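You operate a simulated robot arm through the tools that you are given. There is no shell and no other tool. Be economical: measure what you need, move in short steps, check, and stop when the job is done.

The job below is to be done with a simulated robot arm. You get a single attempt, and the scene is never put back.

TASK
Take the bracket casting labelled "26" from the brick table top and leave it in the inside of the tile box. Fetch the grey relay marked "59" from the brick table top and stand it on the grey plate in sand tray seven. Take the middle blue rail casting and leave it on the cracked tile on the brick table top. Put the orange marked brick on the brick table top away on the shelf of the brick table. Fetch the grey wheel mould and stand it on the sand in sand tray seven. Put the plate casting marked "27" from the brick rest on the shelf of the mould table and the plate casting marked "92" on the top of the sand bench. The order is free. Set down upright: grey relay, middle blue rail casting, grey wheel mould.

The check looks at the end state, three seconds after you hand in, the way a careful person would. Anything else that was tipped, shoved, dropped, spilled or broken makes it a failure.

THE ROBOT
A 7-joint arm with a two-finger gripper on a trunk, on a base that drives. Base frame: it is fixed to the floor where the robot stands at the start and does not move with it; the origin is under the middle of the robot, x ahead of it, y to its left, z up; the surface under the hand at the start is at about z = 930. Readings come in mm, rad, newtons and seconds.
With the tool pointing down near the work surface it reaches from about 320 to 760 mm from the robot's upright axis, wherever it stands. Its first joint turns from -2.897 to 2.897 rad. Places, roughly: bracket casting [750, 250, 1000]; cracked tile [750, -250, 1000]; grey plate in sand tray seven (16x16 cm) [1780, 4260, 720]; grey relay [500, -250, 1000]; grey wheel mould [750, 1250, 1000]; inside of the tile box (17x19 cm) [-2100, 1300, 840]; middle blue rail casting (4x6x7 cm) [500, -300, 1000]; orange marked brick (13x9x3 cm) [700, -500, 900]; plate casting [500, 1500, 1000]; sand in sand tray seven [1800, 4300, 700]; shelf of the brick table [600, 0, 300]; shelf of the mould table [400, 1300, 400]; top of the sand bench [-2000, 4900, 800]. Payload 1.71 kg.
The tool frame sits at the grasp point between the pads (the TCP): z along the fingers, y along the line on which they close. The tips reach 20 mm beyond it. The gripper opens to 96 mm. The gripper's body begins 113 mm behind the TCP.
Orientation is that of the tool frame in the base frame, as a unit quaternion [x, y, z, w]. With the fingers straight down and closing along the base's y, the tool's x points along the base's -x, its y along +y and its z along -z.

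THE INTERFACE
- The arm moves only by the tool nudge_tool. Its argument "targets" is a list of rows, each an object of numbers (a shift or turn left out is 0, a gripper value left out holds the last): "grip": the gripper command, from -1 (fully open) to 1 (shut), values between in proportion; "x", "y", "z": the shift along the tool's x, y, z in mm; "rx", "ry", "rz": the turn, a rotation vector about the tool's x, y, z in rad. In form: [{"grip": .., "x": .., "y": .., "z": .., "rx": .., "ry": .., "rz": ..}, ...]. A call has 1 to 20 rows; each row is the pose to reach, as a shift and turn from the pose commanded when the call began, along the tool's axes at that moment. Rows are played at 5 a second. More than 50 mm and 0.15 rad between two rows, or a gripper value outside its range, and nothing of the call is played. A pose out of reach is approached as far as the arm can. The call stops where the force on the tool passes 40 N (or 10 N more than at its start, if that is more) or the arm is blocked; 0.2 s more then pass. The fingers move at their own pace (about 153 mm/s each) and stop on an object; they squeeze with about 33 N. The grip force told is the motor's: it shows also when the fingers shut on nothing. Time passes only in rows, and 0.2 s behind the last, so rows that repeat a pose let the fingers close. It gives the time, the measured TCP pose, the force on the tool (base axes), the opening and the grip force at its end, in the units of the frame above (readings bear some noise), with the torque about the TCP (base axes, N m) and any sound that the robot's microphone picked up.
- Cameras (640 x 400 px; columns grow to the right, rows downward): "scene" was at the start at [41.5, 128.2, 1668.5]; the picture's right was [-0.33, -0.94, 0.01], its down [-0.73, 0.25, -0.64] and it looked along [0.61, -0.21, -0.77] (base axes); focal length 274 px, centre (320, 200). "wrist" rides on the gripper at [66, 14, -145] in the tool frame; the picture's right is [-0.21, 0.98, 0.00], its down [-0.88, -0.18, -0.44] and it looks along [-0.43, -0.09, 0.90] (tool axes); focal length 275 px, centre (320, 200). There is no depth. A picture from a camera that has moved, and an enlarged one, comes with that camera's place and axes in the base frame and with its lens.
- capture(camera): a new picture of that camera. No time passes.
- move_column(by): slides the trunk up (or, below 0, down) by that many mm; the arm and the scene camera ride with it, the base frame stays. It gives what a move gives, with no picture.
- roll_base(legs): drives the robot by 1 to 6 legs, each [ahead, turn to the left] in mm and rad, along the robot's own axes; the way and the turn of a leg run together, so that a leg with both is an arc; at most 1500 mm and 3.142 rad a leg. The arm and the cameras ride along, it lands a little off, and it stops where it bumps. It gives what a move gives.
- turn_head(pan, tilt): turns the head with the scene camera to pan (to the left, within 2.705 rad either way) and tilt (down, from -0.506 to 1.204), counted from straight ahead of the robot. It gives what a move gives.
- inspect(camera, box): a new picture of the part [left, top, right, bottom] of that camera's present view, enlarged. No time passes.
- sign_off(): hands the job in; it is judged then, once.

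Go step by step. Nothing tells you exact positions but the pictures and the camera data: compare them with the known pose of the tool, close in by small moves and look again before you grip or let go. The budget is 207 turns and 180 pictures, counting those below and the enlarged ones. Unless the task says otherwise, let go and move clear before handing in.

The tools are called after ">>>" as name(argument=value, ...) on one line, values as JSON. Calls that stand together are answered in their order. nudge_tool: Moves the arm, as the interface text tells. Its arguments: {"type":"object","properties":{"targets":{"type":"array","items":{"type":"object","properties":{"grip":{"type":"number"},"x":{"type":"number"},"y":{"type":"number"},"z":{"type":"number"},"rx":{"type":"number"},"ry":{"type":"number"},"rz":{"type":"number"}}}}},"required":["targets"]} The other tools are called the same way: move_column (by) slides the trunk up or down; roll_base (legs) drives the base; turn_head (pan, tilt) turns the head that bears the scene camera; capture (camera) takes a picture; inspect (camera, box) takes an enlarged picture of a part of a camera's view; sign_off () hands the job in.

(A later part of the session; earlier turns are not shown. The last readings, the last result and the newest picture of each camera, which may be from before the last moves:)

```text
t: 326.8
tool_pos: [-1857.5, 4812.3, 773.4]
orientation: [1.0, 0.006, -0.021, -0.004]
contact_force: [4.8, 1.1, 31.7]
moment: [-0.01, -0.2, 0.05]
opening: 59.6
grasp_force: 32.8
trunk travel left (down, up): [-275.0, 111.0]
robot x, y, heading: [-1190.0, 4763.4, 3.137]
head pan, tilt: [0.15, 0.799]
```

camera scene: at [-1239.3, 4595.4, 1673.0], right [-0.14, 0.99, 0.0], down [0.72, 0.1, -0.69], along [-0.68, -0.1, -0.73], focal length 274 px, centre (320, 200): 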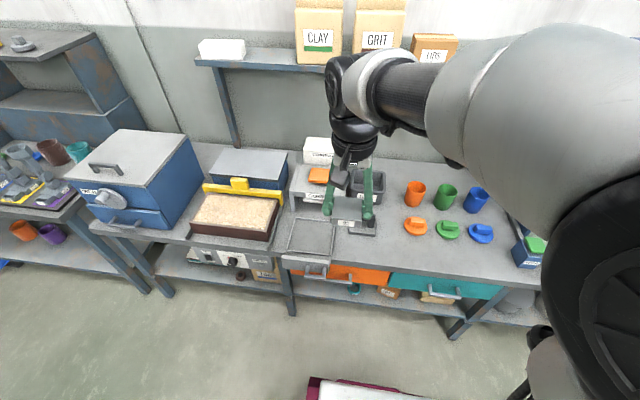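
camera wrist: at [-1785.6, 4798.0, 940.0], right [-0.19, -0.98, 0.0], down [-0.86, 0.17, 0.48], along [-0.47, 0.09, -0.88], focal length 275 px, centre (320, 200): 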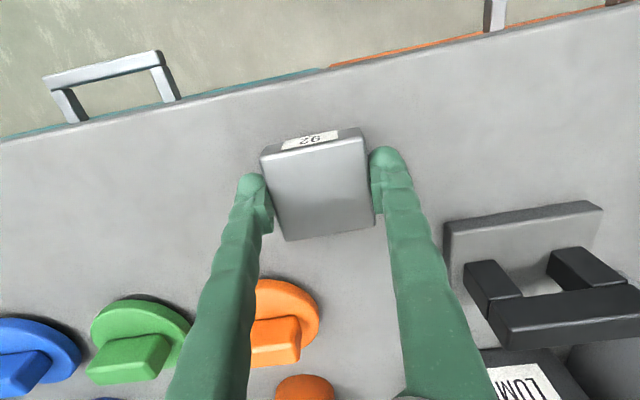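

Seated. Release and rise.

>>> nudge_tool(targets=[{"grip": 1, "z": -2}, {"z": -2, "grip": 0.1}, {"z": -2, "grip": -0.4}, {"z": -2, "grip": -0.4}, {"z": -30}, {"z": -75}, {"z": -120}, {"z": -165}, {"z": -210}, {"x": 30, "z": -250}, {"x": 60, "z": -285}, {"x": 90, "z": -320}, {"x": 110, "z": -360}, {"x": 130, "z": -400}])

>>> inspect(camera="wrist", box=[160, 80, 480, 320])

```text
t: 329.8
tool_pos: [-1709.9, 4810.0, 1167.3]
orientation: [1.0, 0.007, -0.018, -0.003]
contact_force: [-0.7, -0.2, 0.7]
moment: [0.02, 0.0, 0.0]
opening: 67.1
grasp_force: 0.1
trunk travel left (down, up): [-275.0, 111.0]
robot x, y, heading: [-1188.6, 4766.7, 3.137]
head pan, tilt: [0.15, 0.799]
```

```text
1.67 times, centred on (320, 200) of wrist
camera zoom: at [-1638.9, 4795.6, 1308.9], right [-0.19, -0.98, 0.0], down [-0.86, 0.17, 0.48], along [-0.47, 0.09, -0.88], focal length 459 px, centre (320, 200)
```

zoom: 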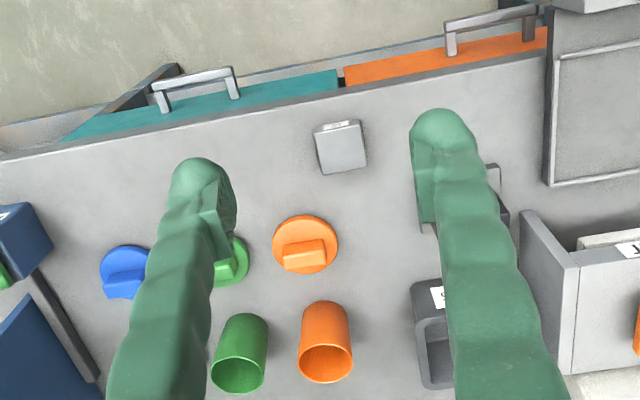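

Plate 92 is on the sand bench. Back to the east side of the mould table for mould 62.

>>> roll_base(legs=[[-500, 0], [0, 2.298], [1500, 0], [1477, 0], [0, -0.727], [1080, 0]])

>>> roll_base(legs=[[0, -1.571]])

>>> turn_head(pan=0.1, tilt=0.75)

>>> capture(camera="scene")

```text
t: 361.8
tool_pos: [1086.0, 902.6, 1180.8]
orientation: [0.714, 0.7, -0.021, 0.014]
contact_force: [-1.4, 1.6, -0.1]
moment: [-0.11, 0.01, 0.02]
opening: 67.0
grasp_force: 0.0
trunk travel left (down, up): [-275.0, 111.0]
robot x, y, heading: [1149.2, 1378.9, -1.614]
head pan, tilt: [0.15, 0.799]
stopped in leg 6: the force on the tool passed its limit at 44 N (the readings are from after the stop); the commanded pose is now the measured one
```

```text
t: 366.1
tool_pos: [702.1, 1351.9, 1192.9]
orientation: [0.995, 0.088, -0.04, -0.001]
contact_force: [0.5, -0.5, 0.3]
moment: [-0.04, 0.07, -0.03]
opening: 67.3
grasp_force: 0.1
trunk travel left (down, up): [-275.0, 111.0]
robot x, y, heading: [1144.8, 1372.3, -2.975]
head pan, tilt: [0.15, 0.799]
stopped in leg 1: the robot was blocked; the commanded pose is now the measured one
```

```text
t: 366.7
tool_pos: [701.5, 1350.8, 1192.2]
orientation: [0.995, 0.088, -0.038, -0.001]
contact_force: [-0.2, 0.3, -0.8]
moment: [0.0, -0.01, 0.0]
opening: 67.0
grasp_force: 0.0
trunk travel left (down, up): [-275.0, 111.0]
robot x, y, heading: [1151.9, 1372.2, -2.976]
head pan, tilt: [0.099, 0.75]
```

```text
45 pictures are left
camera scene: at [1127.6, 1201.7, 1677.0], right [-0.26, 0.96, 0.0], down [0.67, 0.18, -0.72], along [-0.69, -0.19, -0.69], focal length 274 px, centre (320, 200)
```

scene: 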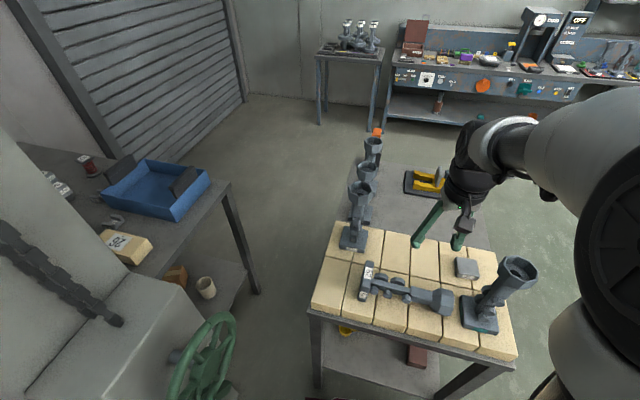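

My base drifted and the sweeping arm knocked mould 62 (my target) over — it lies on the bricks, base south, cup north; the others are unharmed. I'll back away and go to the north side, where I can grasp it pitched and stand it up.

>>> nudge_tool(targets=[{"z": -30, "grip": -1}, {"z": -60}])

>>> roll_base(legs=[[-200, 0]])

>>> inspect(camera="scene", box=[240, 120, 480, 330])

```text
t: 367.3
tool_pos: [706.5, 1351.0, 1252.6]
orientation: [0.995, 0.088, -0.038, -0.001]
contact_force: [0.1, 0.2, 0.0]
moment: [0.01, 0.0, -0.01]
opening: 95.6
grasp_force: 0.1
trunk travel left (down, up): [-275.0, 111.0]
robot x, y, heading: [1147.5, 1371.2, -2.975]
head pan, tilt: [0.099, 0.75]
```

```text
t: 368.9
tool_pos: [905.3, 1385.0, 1251.2]
orientation: [0.995, 0.088, -0.039, 0.0]
contact_force: [0.4, 0.6, 0.3]
moment: [-0.01, -0.04, 0.01]
opening: 96.2
grasp_force: 0.0
trunk travel left (down, up): [-275.0, 111.0]
robot x, y, heading: [1344.6, 1401.7, -2.974]
head pan, tilt: [0.099, 0.75]
```

```text
1.90 times, centred on (360, 225) of scene
camera zoom: at [1371.9, 1243.3, 1677.7], right [-0.26, 0.96, 0.0], down [0.65, 0.18, -0.74], along [-0.71, -0.19, -0.67], focal length 522 px, centre (244, 152)
```

zoom: 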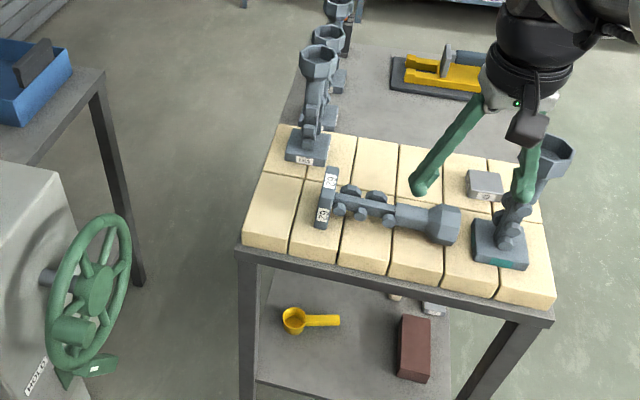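

Simpler: grip it from this east side with a vertical hand closing along x (near the cup), lift, yaw it so the cup points away, then pitch the hand horizontal to stand it up. Straighten the base first and take a wrist look.

>>> roll_base(legs=[[0, -0.167], [50, 0]])

>>> nudge_tool(targets=[{"x": -20, "y": 3, "rz": 0.145}, {"x": -40, "y": 6, "rz": 0.29}, {"x": -60, "y": 9, "rz": 0.435}, {"x": -80, "y": 12, "rz": 0.58, "z": 10}, {"x": -100, "y": 14, "rz": 0.725, "z": 20}, {"x": -115, "y": 15, "rz": 0.87, "z": 30}, {"x": -130, "y": 15, "rz": 1.015, "z": 40}, {"x": -140, "y": 15, "rz": 1.16, "z": 50}, {"x": -150, "y": 15, "rz": 1.305, "z": 60}, {"x": -150, "y": 15, "rz": 1.45, "z": 70}, {"x": -150, "y": 15, "rz": 1.57, "z": 80}, {"x": -150, "y": 15, "rz": 1.57, "z": 80}])

>>> capture(camera="wrist")

```text
t: 370.6
tool_pos: [875.7, 1457.7, 1259.3]
orientation: [0.999, 0.004, -0.047, -0.004]
contact_force: [-0.4, -0.1, 1.2]
moment: [-0.04, -0.06, -0.05]
opening: 96.1
grasp_force: 0.0
trunk travel left (down, up): [-275.0, 111.0]
robot x, y, heading: [1297.7, 1402.9, -3.135]
head pan, tilt: [0.099, 0.75]
```

```text
t: 373.2
tool_pos: [691.4, 1441.3, 1179.4]
orientation: [0.71, -0.704, -0.027, 0.023]
contact_force: [-0.1, 0.1, -0.3]
moment: [0.0, 0.11, 0.03]
opening: 96.2
grasp_force: 0.1
trunk travel left (down, up): [-275.0, 111.0]
robot x, y, heading: [1296.3, 1405.4, -3.136]
head pan, tilt: [0.099, 0.75]
```

```text
43 pictures are left
camera wrist: at [688.0, 1375.9, 1325.2], right [-0.98, 0.2, 0.07], down [0.21, 0.88, 0.44], along [0.03, 0.44, -0.9], focal length 275 px, centre (320, 200)
```

wrist: 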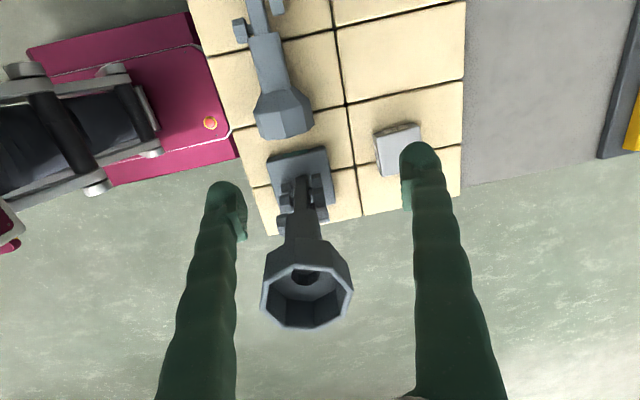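

Shaft centre just below the cup is about (723,1365). Move south, level the hand and descend partway.

>>> nudge_tool(targets=[{"x": 40, "y": -15, "rx": 0.035}, {"x": 76, "y": -30, "z": 10, "rx": 0.071}, {"x": 76, "y": -38, "z": 50, "rx": 0.071}, {"x": 76, "y": -38, "z": 90, "rx": 0.071}, {"x": 76, "y": -38, "z": 130, "rx": 0.071}, {"x": 76, "y": -38, "z": 130, "rx": 0.071}])

>>> capture(camera="wrist")

```text
t: 374.6
tool_pos: [720.3, 1367.7, 1044.7]
orientation: [0.711, -0.703, -0.001, -0.004]
contact_force: [0.5, 0.4, 0.3]
moment: [0.0, -0.01, 0.0]
opening: 95.9
grasp_force: 0.0
trunk travel left (down, up): [-275.0, 111.0]
robot x, y, heading: [1295.8, 1402.1, -3.14]
head pan, tilt: [0.099, 0.75]
```

```text
42 pictures are left
camera wrist: at [707.6, 1301.1, 1189.6], right [-0.98, 0.2, 0.0], down [0.17, 0.87, 0.45], along [0.09, 0.44, -0.89], focal length 275 px, centre (320, 200)
```

wrist: 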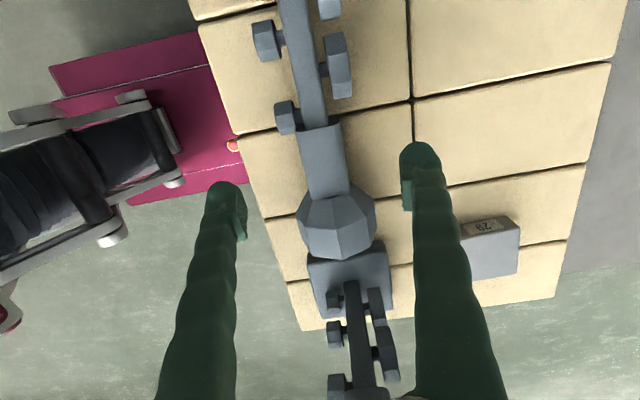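

>>> nudge_tool(targets=[{"x": -3, "y": 3, "z": 25, "rz": -0.06}, {"x": -3, "y": 3, "z": 50, "rz": -0.06}, {"x": -3, "y": 3, "z": 66, "rz": -0.06}, {"x": -3, "y": 3, "z": 66, "rz": -0.06, "grip": 0}, {"x": -3, "y": 3, "z": 66, "rz": -0.06, "grip": 1}, {"x": -3, "y": 3, "z": 66, "rz": -0.06, "grip": 1}, {"x": -3, "y": 3, "z": 66, "rz": -0.06, "grip": 1}])

>>> capture(camera="wrist")

```text
t: 376.2
tool_pos: [716.1, 1370.8, 979.0]
orientation: [0.731, -0.682, -0.001, -0.003]
contact_force: [-1.9, -0.2, 0.4]
moment: [-0.1, 0.04, -0.18]
opening: 33.0
grasp_force: 33.5
trunk travel left (down, up): [-275.0, 111.0]
robot x, y, heading: [1298.8, 1406.1, -3.136]
head pan, tilt: [0.099, 0.75]
```

```text
41 pictures are left
camera wrist: at [706.8, 1304.2, 1123.9], right [-0.99, 0.14, 0.0], down [0.12, 0.88, 0.45], along [0.06, 0.45, -0.89], focal length 275 px, centre (320, 200)
```

wrist: 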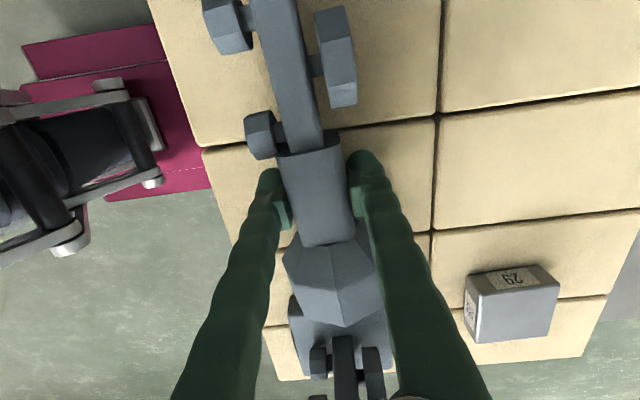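

Gripped near the cup. Lift slowly; the heavy base may swing down by itself, so check.

>>> nudge_tool(targets=[{"grip": 1, "z": -15}, {"z": -30}, {"z": -50}, {"z": -70}, {"z": -95}, {"z": -120}, {"z": -150}, {"z": -180}, {"z": -180}, {"z": -180}])

>>> capture(camera="wrist")

>>> capture(camera="scene")

```text
t: 378.4
tool_pos: [716.7, 1367.2, 1158.1]
orientation: [0.732, -0.681, -0.002, -0.004]
contact_force: [0.5, -0.3, -3.7]
moment: [0.31, 0.03, -0.01]
opening: 32.9
grasp_force: 32.8
trunk travel left (down, up): [-275.0, 111.0]
robot x, y, heading: [1299.9, 1406.2, -3.135]
head pan, tilt: [0.099, 0.75]
```

```text
40 pictures are left
camera wrist: at [706.0, 1300.7, 1304.4], right [-0.99, 0.14, 0.0], down [0.12, 0.88, 0.45], along [0.06, 0.45, -0.89], focal length 275 px, centre (320, 200)
```

wrist: 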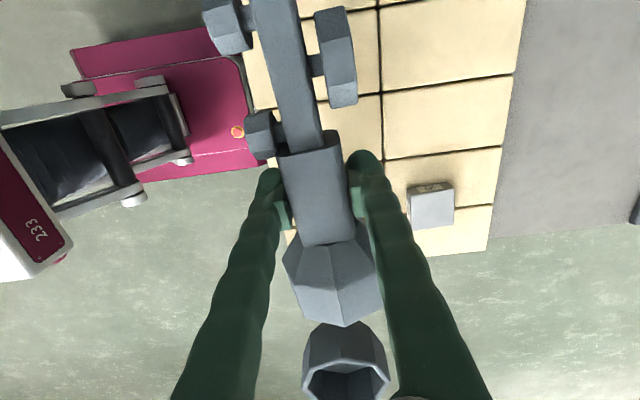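

```text
39 pictures are left
camera scene: at [1248.5, 1240.5, 1676.9], right [-0.1, 0.99, 0.0], down [0.69, 0.07, -0.72], along [-0.72, -0.08, -0.69], focal length 274 px, centre (320, 200)
```

scene: 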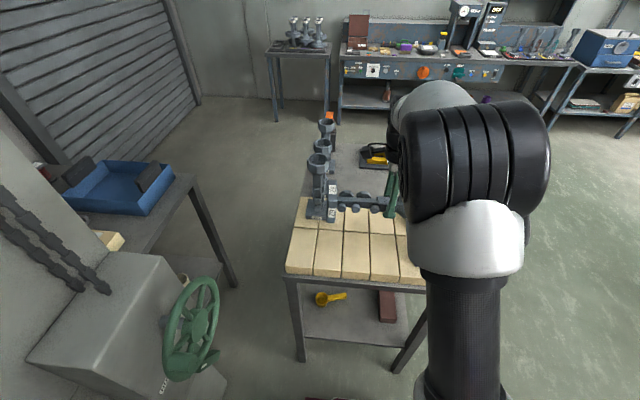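

Held firmly and level. Raise, retreat, back off, then yaw so the cup points away from me.

>>> nudge_tool(targets=[{"grip": 1, "x": 20, "z": -30}, {"x": 40, "z": -65}, {"x": 40, "y": -40, "z": -80}, {"x": 40, "y": -85, "z": -80}, {"x": 40, "y": -125, "z": -80}])

>>> roll_base(legs=[[-350, 0]])

>>> nudge_tool(targets=[{"grip": 1, "rz": -0.14}, {"rz": -0.28}, {"rz": -0.42}, {"rz": -0.56}, {"rz": -0.7}, {"rz": -0.84}, {"rz": -0.98}, {"rz": -1.12}, {"rz": -1.26}, {"rz": -1.4}, {"rz": -1.5}])

>>> nudge_tool(targets=[{"grip": 1, "ry": -0.14}, {"ry": -0.28}, {"ry": -0.42}, {"ry": -0.56}, {"ry": -0.7}, {"ry": -0.84}, {"ry": -0.98}, {"ry": -1.12}, {"ry": -1.26}, {"ry": -1.4}, {"ry": -1.54}, {"ry": -1.54}])

>>> turn_head(pan=0.1, tilt=0.6)

>>> capture(camera="scene")

```text
t: 379.6
tool_pos: [843.0, 1337.3, 1239.6]
orientation: [0.732, -0.682, -0.003, -0.003]
contact_force: [1.1, 0.0, -4.0]
moment: [0.31, 0.09, 0.01]
opening: 33.1
grasp_force: 33.1
trunk travel left (down, up): [-275.0, 111.0]
robot x, y, heading: [1300.3, 1403.6, -3.132]
head pan, tilt: [0.099, 0.75]
```

```text
t: 382.0
tool_pos: [1189.7, 1340.4, 1239.1]
orientation: [0.732, -0.682, -0.002, -0.003]
contact_force: [0.6, -0.3, -3.6]
moment: [0.34, 0.1, 0.03]
opening: 33.0
grasp_force: 32.7
trunk travel left (down, up): [-275.0, 111.0]
robot x, y, heading: [1645.1, 1406.5, -3.135]
head pan, tilt: [0.099, 0.75]
```

```text
t: 384.4
tool_pos: [1207.0, 1339.8, 1244.4]
orientation: [1.0, 0.0, -0.007, -0.003]
contact_force: [0.4, -0.3, -2.7]
moment: [0.01, 0.37, 0.01]
opening: 33.1
grasp_force: 32.8
trunk travel left (down, up): [-275.0, 111.0]
robot x, y, heading: [1645.5, 1407.8, -3.139]
head pan, tilt: [0.099, 0.75]
```

```text
t: 386.1
tool_pos: [1211.2, 1368.0, 1262.6]
orientation: [0.878, -0.066, -0.47, 0.069]
contact_force: [1.7, 0.9, -3.2]
moment: [0.02, 0.22, 0.09]
opening: 32.7
grasp_force: 33.5
out of reach, approached as far as the arm can: row 7, 8
trunk travel left (down, up): [-275.0, 111.0]
robot x, y, heading: [1645.1, 1408.3, -3.134]
head pan, tilt: [0.099, 0.75]
stopped in row 8: the arm was blocked; the commanded pose is now the measured one
```

```text
t: 386.8
tool_pos: [1209.4, 1365.3, 1261.4]
orientation: [0.878, -0.066, -0.469, 0.069]
contact_force: [0.6, -0.5, -4.8]
moment: [0.03, 0.21, 0.06]
opening: 32.8
grasp_force: 32.6
trunk travel left (down, up): [-275.0, 111.0]
robot x, y, heading: [1642.5, 1404.8, -3.138]
head pan, tilt: [0.099, 0.6]
```

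```text
38 pictures are left
camera scene: at [1591.5, 1242.0, 1689.9], right [-0.12, 0.99, 0.0], down [0.57, 0.07, -0.82], along [-0.81, -0.1, -0.58], focal length 274 px, centre (320, 200)
```

scene: 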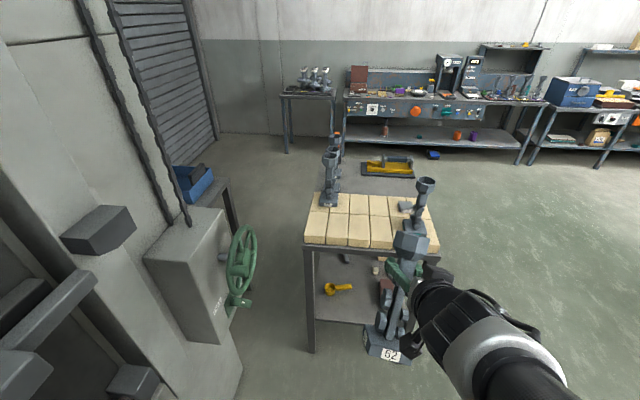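

The arm needs more room to pitch: extend forward while completing the rotation and taking out the roll.

>>> nudge_tool(targets=[{"grip": 1, "x": -4, "y": -2, "z": 42}, {"x": -9, "y": -4, "z": 85}, {"x": -13, "y": -6, "z": 127, "ry": -0.06, "rz": -0.02}, {"x": -17, "y": -7, "z": 169, "ry": -0.16, "rz": -0.05}, {"x": -17, "y": -7, "z": 169, "ry": -0.27, "rz": -0.09}, {"x": -17, "y": -7, "z": 169, "ry": -0.38, "rz": -0.125}, {"x": -17, "y": -7, "z": 169, "ry": -0.49, "rz": -0.16}, {"x": -17, "y": -7, "z": 169, "ry": -0.588, "rz": -0.194}, {"x": -17, "y": -7, "z": 169, "ry": -0.588, "rz": -0.194}])

>>> capture(camera="scene")

```text
t: 387.2
tool_pos: [1207.1, 1278.9, 1242.8]
orientation: [0.88, 0.017, -0.459, 0.125]
contact_force: [0.1, 0.5, -5.0]
moment: [0.0, 0.22, 0.06]
opening: 32.9
grasp_force: 33.1
trunk travel left (down, up): [-275.0, 111.0]
robot x, y, heading: [1644.6, 1407.0, -3.134]
head pan, tilt: [0.099, 0.6]
stopped in row 2: the arm was blocked; the commanded pose is now the measured one
```

```text
37 pictures are left
camera scene: at [1608.6, 1198.8, 1690.0], right [-0.6, 0.8, -0.01], down [0.47, 0.34, -0.82], along [-0.65, -0.5, -0.58], focal length 274 px, centre (320, 200)
```

scene: 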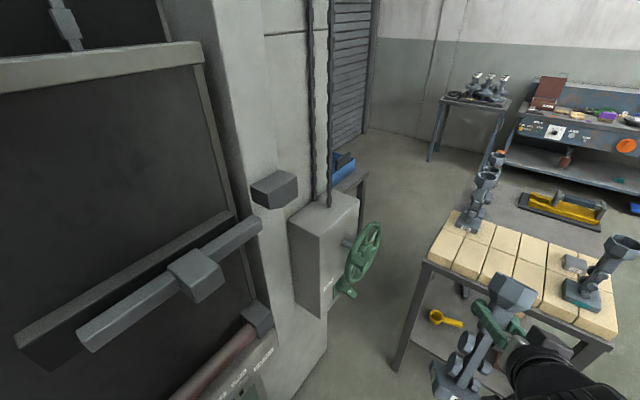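

The folded elbow pressed against the head mast. Undo some pitch first, then extend.

>>> nudge_tool(targets=[{"grip": 1, "ry": 0.12}, {"ry": 0.24, "z": 15}, {"ry": 0.36, "z": 30}, {"ry": 0.48, "z": 50}, {"ry": 0.6, "z": 70}, {"ry": 0.6, "z": 70}])

>>> turn_head(pan=0.1, tilt=0.6)

>>> capture(camera="scene")

```text
t: 388.5
tool_pos: [1164.5, 1511.2, 1227.3]
orientation: [0.948, -0.194, -0.245, 0.068]
contact_force: [0.2, -2.2, -4.6]
moment: [0.24, 0.28, -0.09]
opening: 32.9
grasp_force: 32.6
out of reach, approached as far as the arm can: row 2, 4, 5
trunk travel left (down, up): [-275.0, 111.0]
robot x, y, heading: [1647.2, 1406.0, -3.14]
head pan, tilt: [0.099, 0.6]
stopped in row 6: the arm was blocked; the commanded pose is now the measured one
```

```text
t: 389.1
tool_pos: [1162.2, 1513.5, 1227.4]
orientation: [0.947, -0.195, -0.244, 0.068]
contact_force: [0.7, 0.3, -4.2]
moment: [0.09, 0.3, 0.03]
opening: 33.0
grasp_force: 32.8
trunk travel left (down, up): [-275.0, 111.0]
robot x, y, heading: [1643.6, 1405.1, -3.135]
head pan, tilt: [0.099, 0.6]
```

```text
36 pictures are left
camera scene: at [1591.1, 1242.8, 1689.9], right [-0.11, 0.99, 0.0], down [0.58, 0.06, -0.82], along [-0.81, -0.09, -0.58], focal length 274 px, centre (320, 200)
```

scene: 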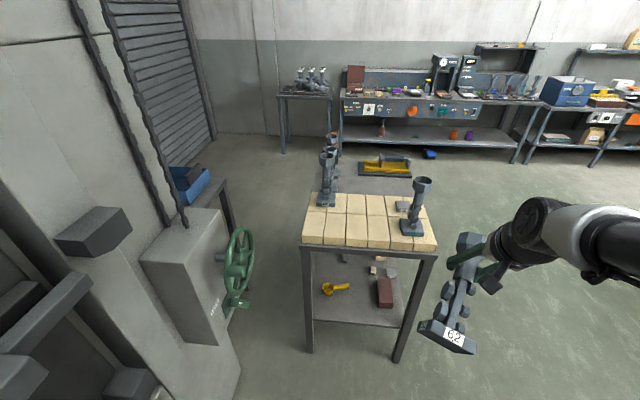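

Freed. Extend the arm forward first (in current tilt), then fix orientation.

>>> nudge_tool(targets=[{"grip": 1, "x": -19, "y": 20, "z": 24}, {"x": -38, "y": 41, "z": 48}, {"x": -57, "y": 62, "z": 72}, {"x": -76, "y": 82, "z": 96}, {"x": -95, "y": 103, "z": 120}, {"x": -95, "y": 103, "z": 120}])

```text
t: 389.4
tool_pos: [1160.6, 1509.8, 1225.0]
orientation: [0.947, -0.193, -0.249, 0.07]
contact_force: [1.2, -1.0, -4.2]
moment: [0.17, 0.3, -0.01]
opening: 33.0
grasp_force: 33.0
trunk travel left (down, up): [-275.0, 111.0]
robot x, y, heading: [1644.3, 1408.2, -3.139]
head pan, tilt: [0.099, 0.6]
stopped in row 1: the arm was blocked; the commanded pose is now the measured one
```

Still blocked; look at the arm itself to understand.

>>> turn_head(pan=-0.6, tilt=0.7)

>>> capture(camera="scene")

```text
t: 390.5
tool_pos: [1158.3, 1509.6, 1226.9]
orientation: [0.946, -0.194, -0.249, 0.072]
contact_force: [-0.2, -0.5, -3.3]
moment: [0.14, 0.29, -0.02]
opening: 32.9
grasp_force: 33.0
trunk travel left (down, up): [-275.0, 111.0]
robot x, y, heading: [1649.0, 1408.6, -3.132]
head pan, tilt: [-0.6, 0.7]
```

```text
35 pictures are left
camera scene: at [1608.5, 1298.3, 1681.4], right [0.56, 0.83, 0.01], down [0.55, -0.36, -0.76], along [-0.62, 0.43, -0.65], focal length 274 px, centre (320, 200)
```

scene: 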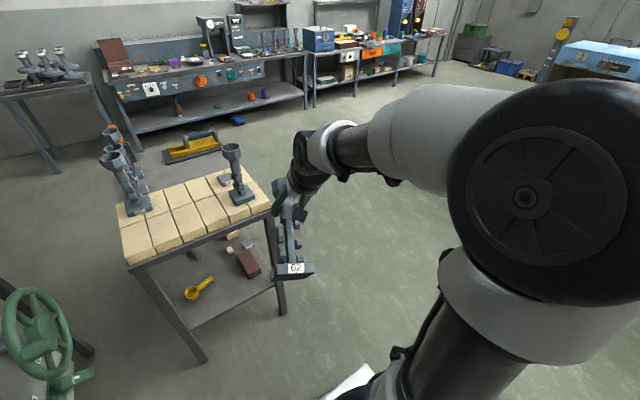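

The elbow is against the head. Turn the head away to the left and extend the arm.

>>> turn_head(pan=1.5, tilt=0.6)

>>> nudge_tool(targets=[{"grip": 1, "x": -19, "y": 20, "z": 24}, {"x": -38, "y": 41, "z": 48}, {"x": -57, "y": 62, "z": 72}, {"x": -76, "y": 82, "z": 96}, {"x": -95, "y": 103, "z": 120}, {"x": -95, "y": 103, "z": 120}])

```text
t: 392.5
tool_pos: [1158.4, 1510.1, 1225.1]
orientation: [0.946, -0.194, -0.249, 0.071]
contact_force: [0.0, -0.1, -3.3]
moment: [0.12, 0.29, 0.0]
opening: 32.7
grasp_force: 32.8
trunk travel left (down, up): [-275.0, 111.0]
robot x, y, heading: [1645.8, 1410.0, -3.137]
head pan, tilt: [1.499, 0.6]
```

```text
t: 392.8
tool_pos: [1156.9, 1506.5, 1224.8]
orientation: [0.945, -0.193, -0.255, 0.073]
contact_force: [-0.4, -0.5, -4.5]
moment: [0.17, 0.3, -0.03]
opening: 32.9
grasp_force: 32.7
trunk travel left (down, up): [-275.0, 111.0]
robot x, y, heading: [1647.1, 1407.8, -3.137]
head pan, tilt: [1.499, 0.6]
stopped in row 1: the arm was blocked; the commanded pose is now the measured one
```

>>> nudge_tool(targets=[{"grip": 1, "ry": 0.06}, {"ry": 0.12}, {"ry": 0.18}, {"ry": 0.24}, {"ry": 0.3}])

>>> nudge_tool(targets=[{"grip": 1, "z": 15}, {"z": 30}, {"z": 50}])

```text
t: 393.1
tool_pos: [1166.8, 1507.8, 1227.6]
orientation: [0.946, -0.19, -0.25, 0.079]
contact_force: [0.7, 0.1, -4.3]
moment: [0.14, 0.28, -0.04]
opening: 32.8
grasp_force: 33.0
trunk travel left (down, up): [-275.0, 111.0]
robot x, y, heading: [1648.4, 1407.1, -3.137]
head pan, tilt: [1.499, 0.6]
stopped in row 1: the arm was blocked; the commanded pose is now the measured one
```

```text
t: 393.5
tool_pos: [1175.1, 1510.3, 1225.3]
orientation: [0.944, -0.187, -0.258, 0.081]
contact_force: [0.4, 0.0, -4.2]
moment: [0.16, 0.3, -0.03]
opening: 32.8
grasp_force: 32.7
trunk travel left (down, up): [-275.0, 111.0]
robot x, y, heading: [1643.5, 1406.6, -3.137]
head pan, tilt: [1.499, 0.6]
stopped in row 1: the arm was blocked; the commanded pose is now the measured one
```

The arm is self-blocked; probe which direction frees it.

>>> nudge_tool(targets=[{"grip": 1, "x": -22, "y": 12, "z": -42}, {"x": -22, "y": 12, "z": -42}])

>>> nudge_tool(targets=[{"grip": 1, "x": -20, "y": -45, "z": -3}, {"x": -20, "y": -45, "z": -3}])

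>>> nudge_tool(targets=[{"grip": 1, "x": 22, "y": -12, "z": 42}, {"x": 22, "y": -12, "z": 42}])

```text
t: 393.8
tool_pos: [1195.5, 1510.5, 1256.9]
orientation: [0.941, -0.185, -0.271, 0.079]
contact_force: [0.0, 0.3, -4.0]
moment: [0.08, 0.3, 0.01]
opening: 32.6
grasp_force: 33.6
trunk travel left (down, up): [-275.0, 111.0]
robot x, y, heading: [1647.7, 1406.8, -3.137]
head pan, tilt: [1.499, 0.6]
stopped in row 1: the arm was blocked; the commanded pose is now the measured one
```

```text
t: 394.6
tool_pos: [1208.8, 1565.1, 1266.0]
orientation: [0.939, -0.184, -0.279, 0.08]
contact_force: [1.0, -0.1, -3.7]
moment: [0.09, 0.32, 0.05]
opening: 32.8
grasp_force: 33.1
trunk travel left (down, up): [-275.0, 111.0]
robot x, y, heading: [1650.4, 1403.8, -3.138]
head pan, tilt: [1.499, 0.6]
stopped in row 2: the arm was blocked; the commanded pose is now the measured one
```

```text
t: 395.2
tool_pos: [1222.0, 1567.7, 1221.5]
orientation: [0.936, -0.185, -0.289, 0.078]
contact_force: [-0.1, -0.1, -4.9]
moment: [0.13, 0.28, -0.01]
opening: 32.6
grasp_force: 32.8
trunk travel left (down, up): [-275.0, 111.0]
robot x, y, heading: [1648.5, 1406.3, -3.136]
head pan, tilt: [1.499, 0.6]
stopped in row 2: the arm was blocked; the commanded pose is now the measured one
```

>>> turn_head(pan=-1.2, tilt=0.75)

>>> capture(camera="scene")

```text
t: 397.6
tool_pos: [1213.5, 1566.6, 1218.0]
orientation: [0.937, -0.184, -0.286, 0.077]
contact_force: [-0.9, 0.5, -5.0]
moment: [0.12, 0.27, -0.01]
opening: 32.7
grasp_force: 32.7
trunk travel left (down, up): [-275.0, 111.0]
robot x, y, heading: [1647.3, 1404.4, -3.134]
head pan, tilt: [-1.201, 0.75]
```

```text
34 pictures are left
camera scene: at [1648.8, 1328.1, 1677.8], right [0.93, 0.37, 0.02], down [0.26, -0.63, -0.73], along [-0.26, 0.68, -0.69], focal length 274 px, centre (320, 200)
```

scene: 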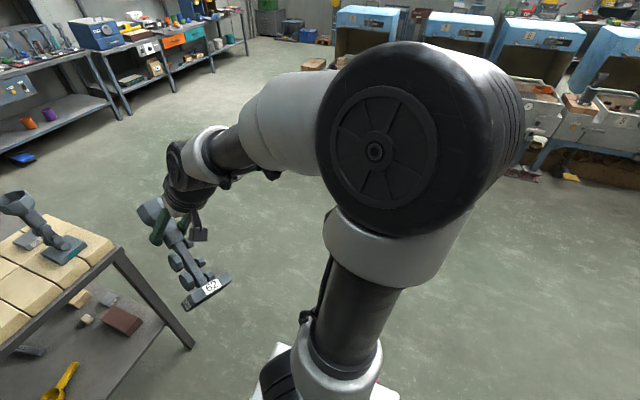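

Nothing external touches; the elbow has just swung out into a poor posture. Rotate the hand back toward vertical to recover.

>>> nudge_tool(targets=[{"grip": 1, "rx": 0.03, "ry": 0.1, "rz": -0.063}, {"rx": 0.052, "ry": 0.195, "rz": -0.125}, {"rx": 0.08, "ry": 0.29, "rz": -0.19}, {"rx": 0.105, "ry": 0.39, "rz": -0.25}, {"rx": 0.13, "ry": 0.49, "rz": -0.31}, {"rx": 0.157, "ry": 0.585, "rz": -0.376}])

```text
t: 398.2
tool_pos: [1228.4, 1573.5, 1223.1]
orientation: [0.96, -0.141, -0.233, 0.06]
contact_force: [1.0, 0.6, -3.1]
moment: [0.05, 0.35, -0.01]
opening: 32.7
grasp_force: 32.8
trunk travel left (down, up): [-275.0, 111.0]
robot x, y, heading: [1646.9, 1409.3, -3.133]
head pan, tilt: [-1.201, 0.75]
stopped in row 2: the arm was blocked; the commanded pose is now the measured one
```

It yields. Repeat in several small calls.

>>> nudge_tool(targets=[{"grip": 1, "rx": 0.03, "ry": 0.11, "rz": -0.063}, {"rx": 0.06, "ry": 0.2, "rz": -0.12}, {"rx": 0.06, "ry": 0.3, "rz": -0.2}])

>>> nudge_tool(targets=[{"grip": 1, "rx": 0.02, "ry": 0.11, "rz": -0.063}, {"rx": 0.04, "ry": 0.2, "rz": -0.12}, {"rx": 0.06, "ry": 0.3, "rz": -0.2}])

>>> nudge_tool(targets=[{"grip": 1, "x": -30}, {"x": -60}, {"x": -90}])

```text
t: 399.0
tool_pos: [1227.6, 1570.1, 1221.9]
orientation: [0.996, -0.042, -0.08, 0.028]
contact_force: [1.6, 0.1, -4.2]
moment: [0.0, 0.44, 0.04]
opening: 32.6
grasp_force: 32.8
trunk travel left (down, up): [-275.0, 111.0]
robot x, y, heading: [1649.6, 1404.9, -3.137]
head pan, tilt: [-1.201, 0.75]
```

```text
t: 399.8
tool_pos: [1225.6, 1568.5, 1221.4]
orientation: [0.996, 0.061, 0.07, -0.004]
contact_force: [-0.4, 0.4, -4.8]
moment: [-0.03, 0.26, 0.02]
opening: 32.8
grasp_force: 32.9
trunk travel left (down, up): [-275.0, 111.0]
robot x, y, heading: [1646.4, 1406.2, -3.135]
head pan, tilt: [-1.201, 0.75]
```

```text
t: 400.6
tool_pos: [1139.3, 1558.7, 1208.9]
orientation: [0.996, 0.06, 0.068, -0.003]
contact_force: [-0.7, 0.2, -4.1]
moment: [-0.05, 0.26, 0.02]
opening: 32.9
grasp_force: 32.9
trunk travel left (down, up): [-275.0, 111.0]
robot x, y, heading: [1645.1, 1408.7, -3.133]
head pan, tilt: [-1.201, 0.75]
```

Free again. Extend well forward and centre the arm, then pitch in stages.

>>> nudge_tool(targets=[{"grip": 1, "x": -29, "y": 27, "z": 14}, {"x": -57, "y": 54, "z": 28}, {"x": -86, "y": 81, "z": 43}, {"x": -114, "y": 108, "z": 57}, {"x": -143, "y": 135, "z": 72}, {"x": -143, "y": 135, "z": 72}])

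>>> nudge_tool(targets=[{"grip": 1, "ry": -0.13, "rz": 0.02}, {"ry": -0.26, "rz": 0.04}, {"ry": -0.39, "rz": 0.06}, {"ry": -0.52, "rz": 0.08}, {"ry": -0.65, "rz": 0.1}, {"ry": -0.78, "rz": 0.11}])

```text
t: 402.0
tool_pos: [1023.1, 1409.2, 1122.6]
orientation: [0.996, 0.06, 0.067, -0.003]
contact_force: [-0.8, -0.1, -4.0]
moment: [-0.04, 0.36, 0.01]
opening: 32.5
grasp_force: 32.6
trunk travel left (down, up): [-275.0, 111.0]
robot x, y, heading: [1646.9, 1403.6, -3.133]
head pan, tilt: [-1.201, 0.75]
```

```text
t: 403.4
tool_pos: [1025.5, 1408.6, 1122.3]
orientation: [0.948, 0.004, -0.317, 0.017]
contact_force: [-1.0, 0.2, -3.2]
moment: [0.0, 0.27, 0.0]
opening: 32.3
grasp_force: 33.1
trunk travel left (down, up): [-275.0, 111.0]
robot x, y, heading: [1645.5, 1402.7, -3.133]
head pan, tilt: [-1.201, 0.75]
```

>>> nudge_tool(targets=[{"grip": 1, "ry": -0.13}, {"ry": -0.26}, {"ry": -0.39}, {"ry": -0.52}, {"ry": -0.65}, {"ry": -0.78}, {"ry": -0.9}, {"ry": -0.9}])

>>> turn_head(pan=-0.1, tilt=0.6)

>>> capture(camera="scene")

```text
t: 405.2
tool_pos: [1025.4, 1406.8, 1123.4]
orientation: [0.799, -0.002, -0.601, 0.016]
contact_force: [0.0, 0.0, -4.7]
moment: [-0.01, 0.06, 0.03]
opening: 32.6
grasp_force: 33.1
out of reach, approached as far as the arm can: row 6, 7, 8
trunk travel left (down, up): [-275.0, 111.0]
robot x, y, heading: [1647.7, 1405.8, -3.14]
head pan, tilt: [-1.201, 0.75]
```

```text
t: 406.5
tool_pos: [1025.4, 1408.0, 1122.6]
orientation: [0.799, -0.001, -0.601, 0.018]
contact_force: [0.0, -0.5, -4.7]
moment: [0.01, 0.07, -0.02]
opening: 32.7
grasp_force: 32.9
trunk travel left (down, up): [-275.0, 111.0]
robot x, y, heading: [1645.4, 1404.8, -3.135]
head pan, tilt: [-0.099, 0.6]
```

```text
33 pictures are left
camera scene: at [1590.9, 1259.3, 1689.7], right [0.09, 1.0, 0.0], down [0.58, -0.05, -0.82], along [-0.81, 0.08, -0.58], focal length 274 px, centre (320, 200)
```

scene: 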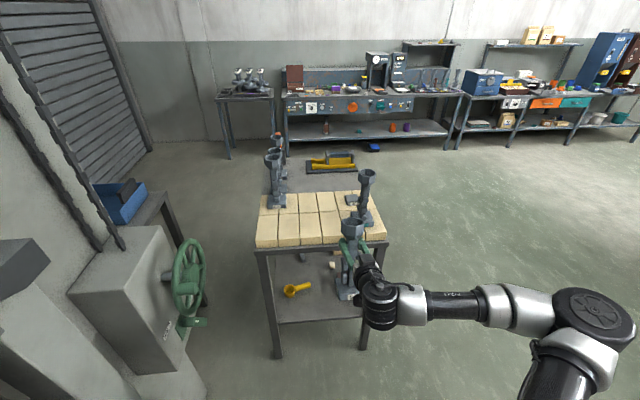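

The mould is nearly upright (pitch 1.29 reached; lower down it can go further). Drive toward tray seven.

>>> roll_base(legs=[[0, -1.576], [1400, 0]])

```text
t: 418.5
tool_pos: [1679.6, 3411.7, 1122.7]
orientation: [-0.557, 0.574, 0.432, 0.417]
contact_force: [-0.2, -0.1, -3.8]
moment: [0.09, 0.01, -0.03]
opening: 32.3
grasp_force: 32.9
trunk travel left (down, up): [-275.0, 111.0]
robot x, y, heading: [1663.6, 2789.2, 1.556]
head pan, tilt: [-0.099, 0.6]
```

>>> roll_base(legs=[[720, 0.01]])

>>> turn_head(pan=-0.15, tilt=0.75)

>>> capture(camera="scene")

```text
t: 422.6
tool_pos: [1665.2, 4113.5, 1130.6]
orientation: [-0.562, 0.562, 0.442, 0.416]
contact_force: [-0.1, 0.8, -3.9]
moment: [0.09, -0.06, 0.04]
opening: 32.5
grasp_force: 32.5
trunk travel left (down, up): [-275.0, 111.0]
robot x, y, heading: [1666.3, 3508.8, 1.581]
head pan, tilt: [-0.099, 0.6]
```

```text
t: 423.3
tool_pos: [1665.4, 4093.6, 1141.2]
orientation: [0.559, -0.559, -0.446, -0.42]
contact_force: [-0.7, -0.6, -4.1]
moment: [0.06, 0.02, 0.01]
opening: 32.7
grasp_force: 33.1
trunk travel left (down, up): [-275.0, 111.0]
robot x, y, heading: [1663.5, 3510.2, 1.582]
head pan, tilt: [-0.15, 0.75]
```

```text
32 pictures are left
camera scene: at [1521.7, 3554.9, 1677.0], right [0.99, -0.14, 0.0], down [-0.09, -0.69, -0.72], along [0.1, 0.71, -0.69], focal length 274 px, centre (320, 200)
```

scene: 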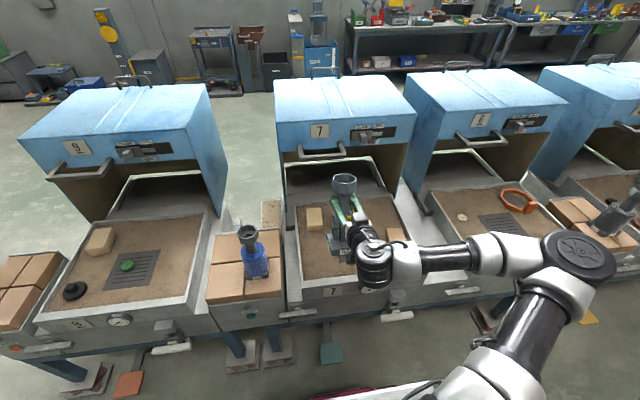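

Spot chosen: bare sand at about (1605,4160), left of the grey plate. Lower there and finish the pitch.

>>> nudge_tool(targets=[{"grip": 1, "x": 31, "y": 8, "z": 18}, {"x": 62, "y": 15, "z": 36}, {"x": 93, "y": 22, "z": 54}, {"x": 124, "y": 30, "z": 72}, {"x": 155, "y": 37, "z": 90}, {"x": 186, "y": 44, "z": 108}, {"x": 212, "y": 51, "z": 124}, {"x": 212, "y": 51, "z": 124}])

>>> nudge_tool(targets=[{"grip": 1, "ry": -0.07}, {"ry": -0.14}, {"ry": -0.21}, {"ry": -0.25}, {"ry": -0.25}])

>>> inspect(camera="scene", box=[250, 160, 430, 310])

```text
t: 425.1
tool_pos: [1540.5, 4188.8, 992.2]
orientation: [-0.575, 0.602, 0.387, 0.397]
contact_force: [0.6, -0.8, -4.5]
moment: [0.09, -0.02, 0.07]
opening: 32.4
grasp_force: 32.8
out of reach, approached as far as the arm can: row 1, 2, 3, 4, 5, 6, 7, 8
trunk travel left (down, up): [-275.0, 111.0]
robot x, y, heading: [1666.6, 3512.1, 1.581]
head pan, tilt: [-0.15, 0.75]
```

```text
t: 426.3
tool_pos: [1535.7, 4188.6, 987.4]
orientation: [-0.558, 0.582, 0.412, 0.425]
contact_force: [-0.4, 0.5, -4.5]
moment: [0.05, 0.01, 0.06]
opening: 32.3
grasp_force: 33.0
out of reach, approached as far as the arm can: row 1, 2, 3, 4, 5
trunk travel left (down, up): [-275.0, 111.0]
robot x, y, heading: [1663.8, 3503.9, 1.581]
head pan, tilt: [-0.15, 0.75]
```

```text
2.67 times, centred on (340, 235) of scene
camera zoom: at [1523.7, 3555.2, 1677.1], right [0.99, -0.14, 0.0], down [-0.09, -0.69, -0.72], along [0.1, 0.71, -0.69], focal length 730 px, centre (267, 107)
```

zoom: 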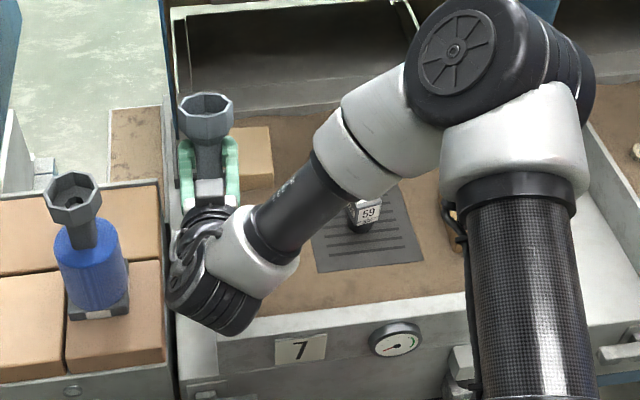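

Too far left and stretched. Bring the hand back toward me and right, try to complete the pitch there.

>>> nudge_tool(targets=[{"grip": 1, "x": 6, "y": -24, "z": -21}, {"x": 13, "y": -48, "z": -42}, {"x": 20, "y": -73, "z": -64}, {"x": 20, "y": -73, "z": -64}])

>>> nudge_tool(targets=[{"grip": 1, "ry": -0.1}, {"ry": -0.2}, {"ry": -0.28}, {"ry": -0.28}])

```text
t: 427.3
tool_pos: [1600.3, 4121.8, 1002.0]
orientation: [-0.552, 0.595, 0.395, 0.43]
contact_force: [-0.8, 1.4, -4.3]
moment: [0.13, 0.0, -0.05]
opening: 32.2
grasp_force: 33.6
out of reach, approached as far as the arm can: row 1, 2, 3, 4
trunk travel left (down, up): [-275.0, 111.0]
robot x, y, heading: [1664.0, 3507.1, 1.58]
head pan, tilt: [-0.15, 0.75]
```

```text
t: 428.3
tool_pos: [1605.9, 4121.5, 1016.7]
orientation: [-0.537, 0.589, 0.403, 0.451]
contact_force: [0.1, 0.0, -5.0]
moment: [0.09, -0.01, 0.02]
opening: 32.7
grasp_force: 33.5
out of reach, approached as far as the arm can: row 1, 2, 3, 4
trunk travel left (down, up): [-275.0, 111.0]
robot x, y, heading: [1663.3, 3508.5, 1.585]
head pan, tilt: [-0.15, 0.75]
```

Pitch is limited by forearm slope; raising the hand then lowering the trunk will flatten the forearm. Do that.

>>> nudge_tool(targets=[{"grip": 1, "x": -36, "z": -10}, {"x": -72, "z": -20}, {"x": -108, "z": -30}, {"x": -145, "z": -41}, {"x": -175, "z": -49}, {"x": -175, "z": -49}])

>>> nudge_tool(targets=[{"grip": 1, "ry": -0.1}, {"ry": -0.2}, {"ry": -0.28}, {"ry": -0.28}])

```text
t: 429.7
tool_pos: [1605.9, 4124.5, 1200.2]
orientation: [-0.537, 0.59, 0.401, 0.45]
contact_force: [0.1, -0.1, -4.5]
moment: [0.04, 0.0, 0.04]
opening: 32.5
grasp_force: 33.1
trunk travel left (down, up): [-275.0, 111.0]
robot x, y, heading: [1664.6, 3509.7, 1.578]
head pan, tilt: [-0.15, 0.75]
```

```text
t: 430.7
tool_pos: [1605.9, 4122.8, 1198.5]
orientation: [-0.476, 0.521, 0.473, 0.527]
contact_force: [0.2, 0.5, -4.0]
moment: [-0.01, -0.01, 0.05]
opening: 32.3
grasp_force: 33.4
trunk travel left (down, up): [-275.0, 111.0]
robot x, y, heading: [1666.5, 3510.8, 1.58]
head pan, tilt: [-0.15, 0.75]
```

Now the mould is exactly upright. Lower the trunk to bring it down over the sand.

>>> move_column(by=-270)

>>> turn_head(pan=0.1, tilt=0.7)

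>>> capture(camera="scene")

>>> capture(camera="wrist")

```text
t: 433.5
tool_pos: [1605.4, 4122.2, 931.3]
orientation: [-0.477, 0.52, 0.473, 0.528]
contact_force: [0.8, 0.8, -3.6]
moment: [-0.02, 0.01, 0.02]
opening: 32.4
grasp_force: 33.0
trunk travel left (down, up): [-5.0, 381.0]
robot x, y, heading: [1666.3, 3507.7, 1.584]
head pan, tilt: [-0.15, 0.75]
```

```text
t: 434.3
tool_pos: [1606.4, 4121.7, 930.2]
orientation: [-0.476, 0.52, 0.473, 0.528]
contact_force: [0.2, 0.0, -4.9]
moment: [-0.01, 0.04, -0.02]
opening: 32.4
grasp_force: 33.2
trunk travel left (down, up): [-5.0, 381.0]
robot x, y, heading: [1665.4, 3505.6, 1.58]
head pan, tilt: [0.099, 0.7]
```

```text
30 pictures are left
camera scene: at [1500.9, 3552.9, 1412.1], right [0.99, 0.11, 0.0], down [0.07, -0.65, -0.75], along [-0.09, 0.75, -0.66], focal length 274 px, centre (320, 200)
```

scene: 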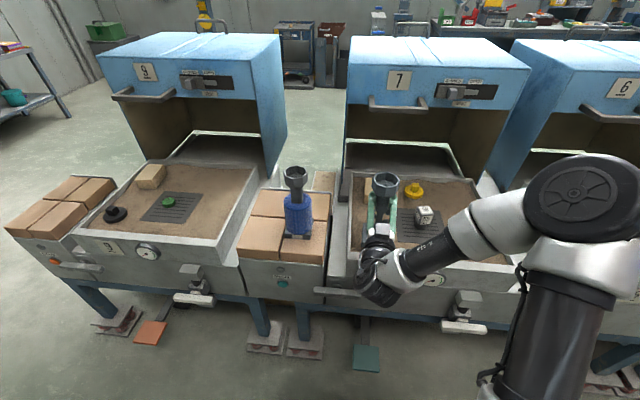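

```text
29 pictures are left
camera wrist: at [1577.8, 3979.7, 864.5], right [-0.98, 0.1, 0.2], down [0.13, -0.46, 0.88], along [0.17, 0.88, 0.44], focal length 275 px, centre (320, 200)
```

wrist: 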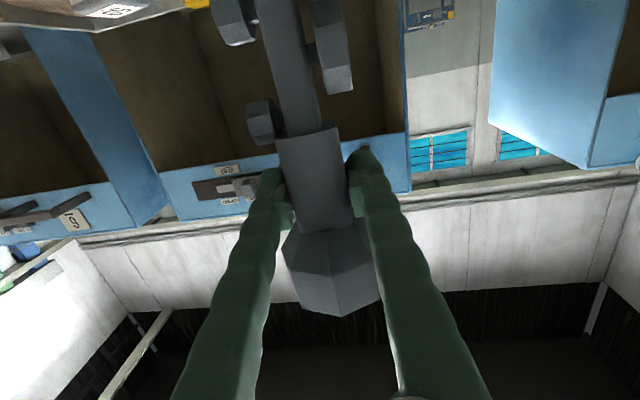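

Upright over the front-left sand. Move 28 mm further in and lower.

>>> nudge_tool(targets=[{"grip": 1, "z": 28}, {"x": 25, "z": 28}, {"x": 45, "z": 28}, {"x": 52, "z": 28}, {"x": 52, "z": 28}])

>>> inspect(camera="scene", box=[330, 150, 480, 300])

```text
t: 435.5
tool_pos: [1618.1, 4147.8, 891.4]
orientation: [-0.471, 0.53, 0.463, 0.532]
contact_force: [0.4, -0.6, -4.2]
moment: [-0.02, 0.02, 0.01]
opening: 32.4
grasp_force: 32.9
out of reach, approached as far as the arm can: row 2, 3, 4, 5
trunk travel left (down, up): [-5.0, 381.0]
robot x, y, heading: [1665.2, 3507.9, 1.583]
head pan, tilt: [0.099, 0.7]
```

```text
2.67 times, centred on (405, 225) of scene
camera zoom: at [1500.9, 3552.7, 1412.1], right [0.99, 0.11, 0.0], down [0.07, -0.65, -0.75], along [-0.09, 0.75, -0.66], focal length 730 px, centre (93, 133)
```

zoom: 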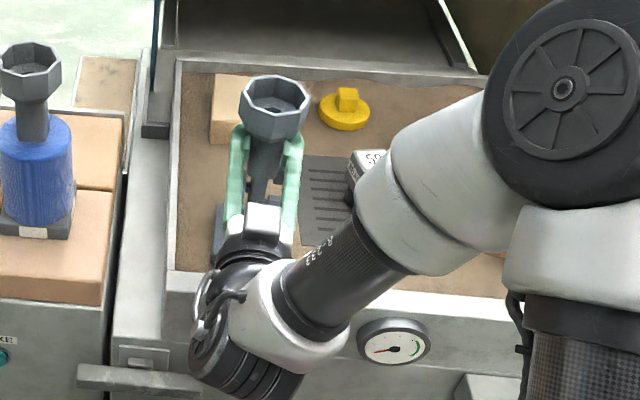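

Almost there; use the last trunk travel and accept a few degrees of tilt while lowering to the sand.

>>> move_column(by=-5)

>>> nudge_tool(targets=[{"grip": 1, "x": 6, "z": -5, "ry": 0.03}, {"x": 12, "z": -9, "ry": 0.06}, {"x": 18, "z": -12, "ry": 0.08}, {"x": 23, "z": -15, "ry": 0.09}, {"x": 27, "z": -16, "ry": 0.09}])

```text
t: 436.0
tool_pos: [1617.5, 4148.2, 887.7]
orientation: [-0.472, 0.529, 0.463, 0.531]
contact_force: [0.1, -0.7, -4.4]
moment: [-0.04, 0.03, -0.01]
opening: 32.5
grasp_force: 32.5
trunk travel left (down, up): [0.0, 386.0]
robot x, y, heading: [1665.3, 3506.5, 1.582]
head pan, tilt: [0.099, 0.7]
```

```text
t: 437.2
tool_pos: [1618.4, 4131.0, 862.5]
orientation: [-0.489, 0.552, 0.443, 0.509]
contact_force: [11.6, 9.8, 30.6]
moment: [0.39, -0.06, 0.01]
opening: 32.8
grasp_force: 33.0
trunk travel left (down, up): [0.0, 386.0]
robot x, y, heading: [1660.0, 3506.9, 1.583]
head pan, tilt: [0.099, 0.7]
```

Firm contact. Check uprightness before releasing.

>>> inspect(camera="scene", box=[330, 150, 480, 300])

>>> capture(camera="wrist")

```text
2.67 times, centred on (405, 225) of scene
camera zoom: at [1502.2, 3550.7, 1407.7], right [0.99, 0.11, 0.0], down [0.07, -0.65, -0.76], along [-0.09, 0.75, -0.66], focal length 730 px, centre (93, 133)
```

zoom: 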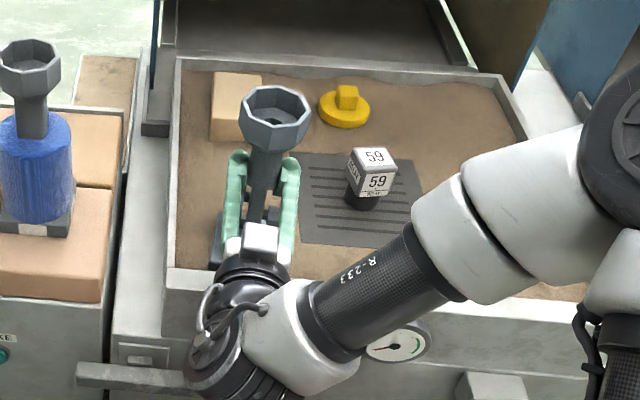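

```text
26 pictures are left
camera wrist: at [1585.8, 3984.0, 810.9], right [-0.97, 0.14, 0.2], down [0.13, -0.39, 0.91], along [0.21, 0.91, 0.36], focal length 275 px, centre (320, 200)
```

wrist: 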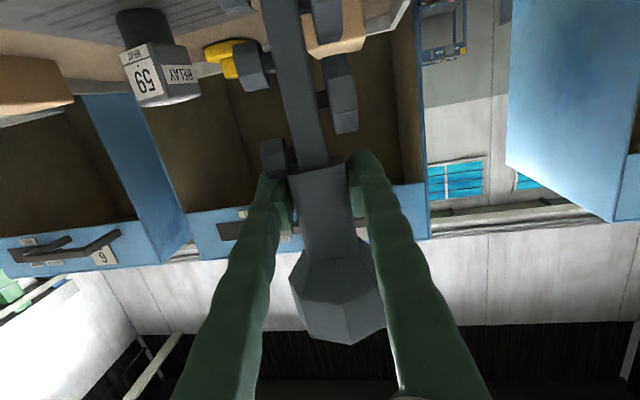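

Nearly vertical and relay 59 undisturbed. Relieve pressure, open gently, and withdraw straight back.

>>> nudge_tool(targets=[{"grip": 1, "x": -1.5}, {"x": -1.5, "grip": 0.28}, {"x": -1.5, "grip": 0.1}, {"x": -1.5, "grip": -0.2}, {"x": -1.5, "grip": -0.5}, {"x": -1.5, "grip": -0.5}, {"x": -1.5, "z": -30}, {"x": -3, "z": -70}, {"x": -6, "z": -115}, {"x": -10, "z": -155}])

>>> inspect(camera="scene", box=[310, 130, 480, 300])

```text
t: 439.4
tool_pos: [1573.4, 4046.4, 881.0]
orientation: [-0.493, 0.553, 0.442, 0.506]
contact_force: [-0.6, -0.7, -0.5]
moment: [0.01, 0.0, 0.09]
opening: 72.0
grasp_force: 0.0
out of reach, approached as far as the arm can: row 9, 10
trunk travel left (down, up): [0.0, 386.0]
robot x, y, heading: [1664.0, 3508.9, 1.58]
head pan, tilt: [0.099, 0.7]
```

```text
2.35 times, centred on (395, 215) of scene
camera zoom: at [1502.2, 3552.4, 1407.6], right [0.99, 0.11, 0.0], down [0.07, -0.65, -0.75], along [-0.09, 0.75, -0.66], focal length 644 px, centre (144, 165)
```

zoom: 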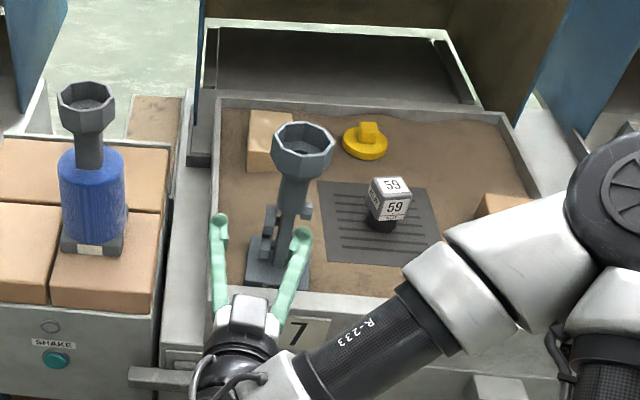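

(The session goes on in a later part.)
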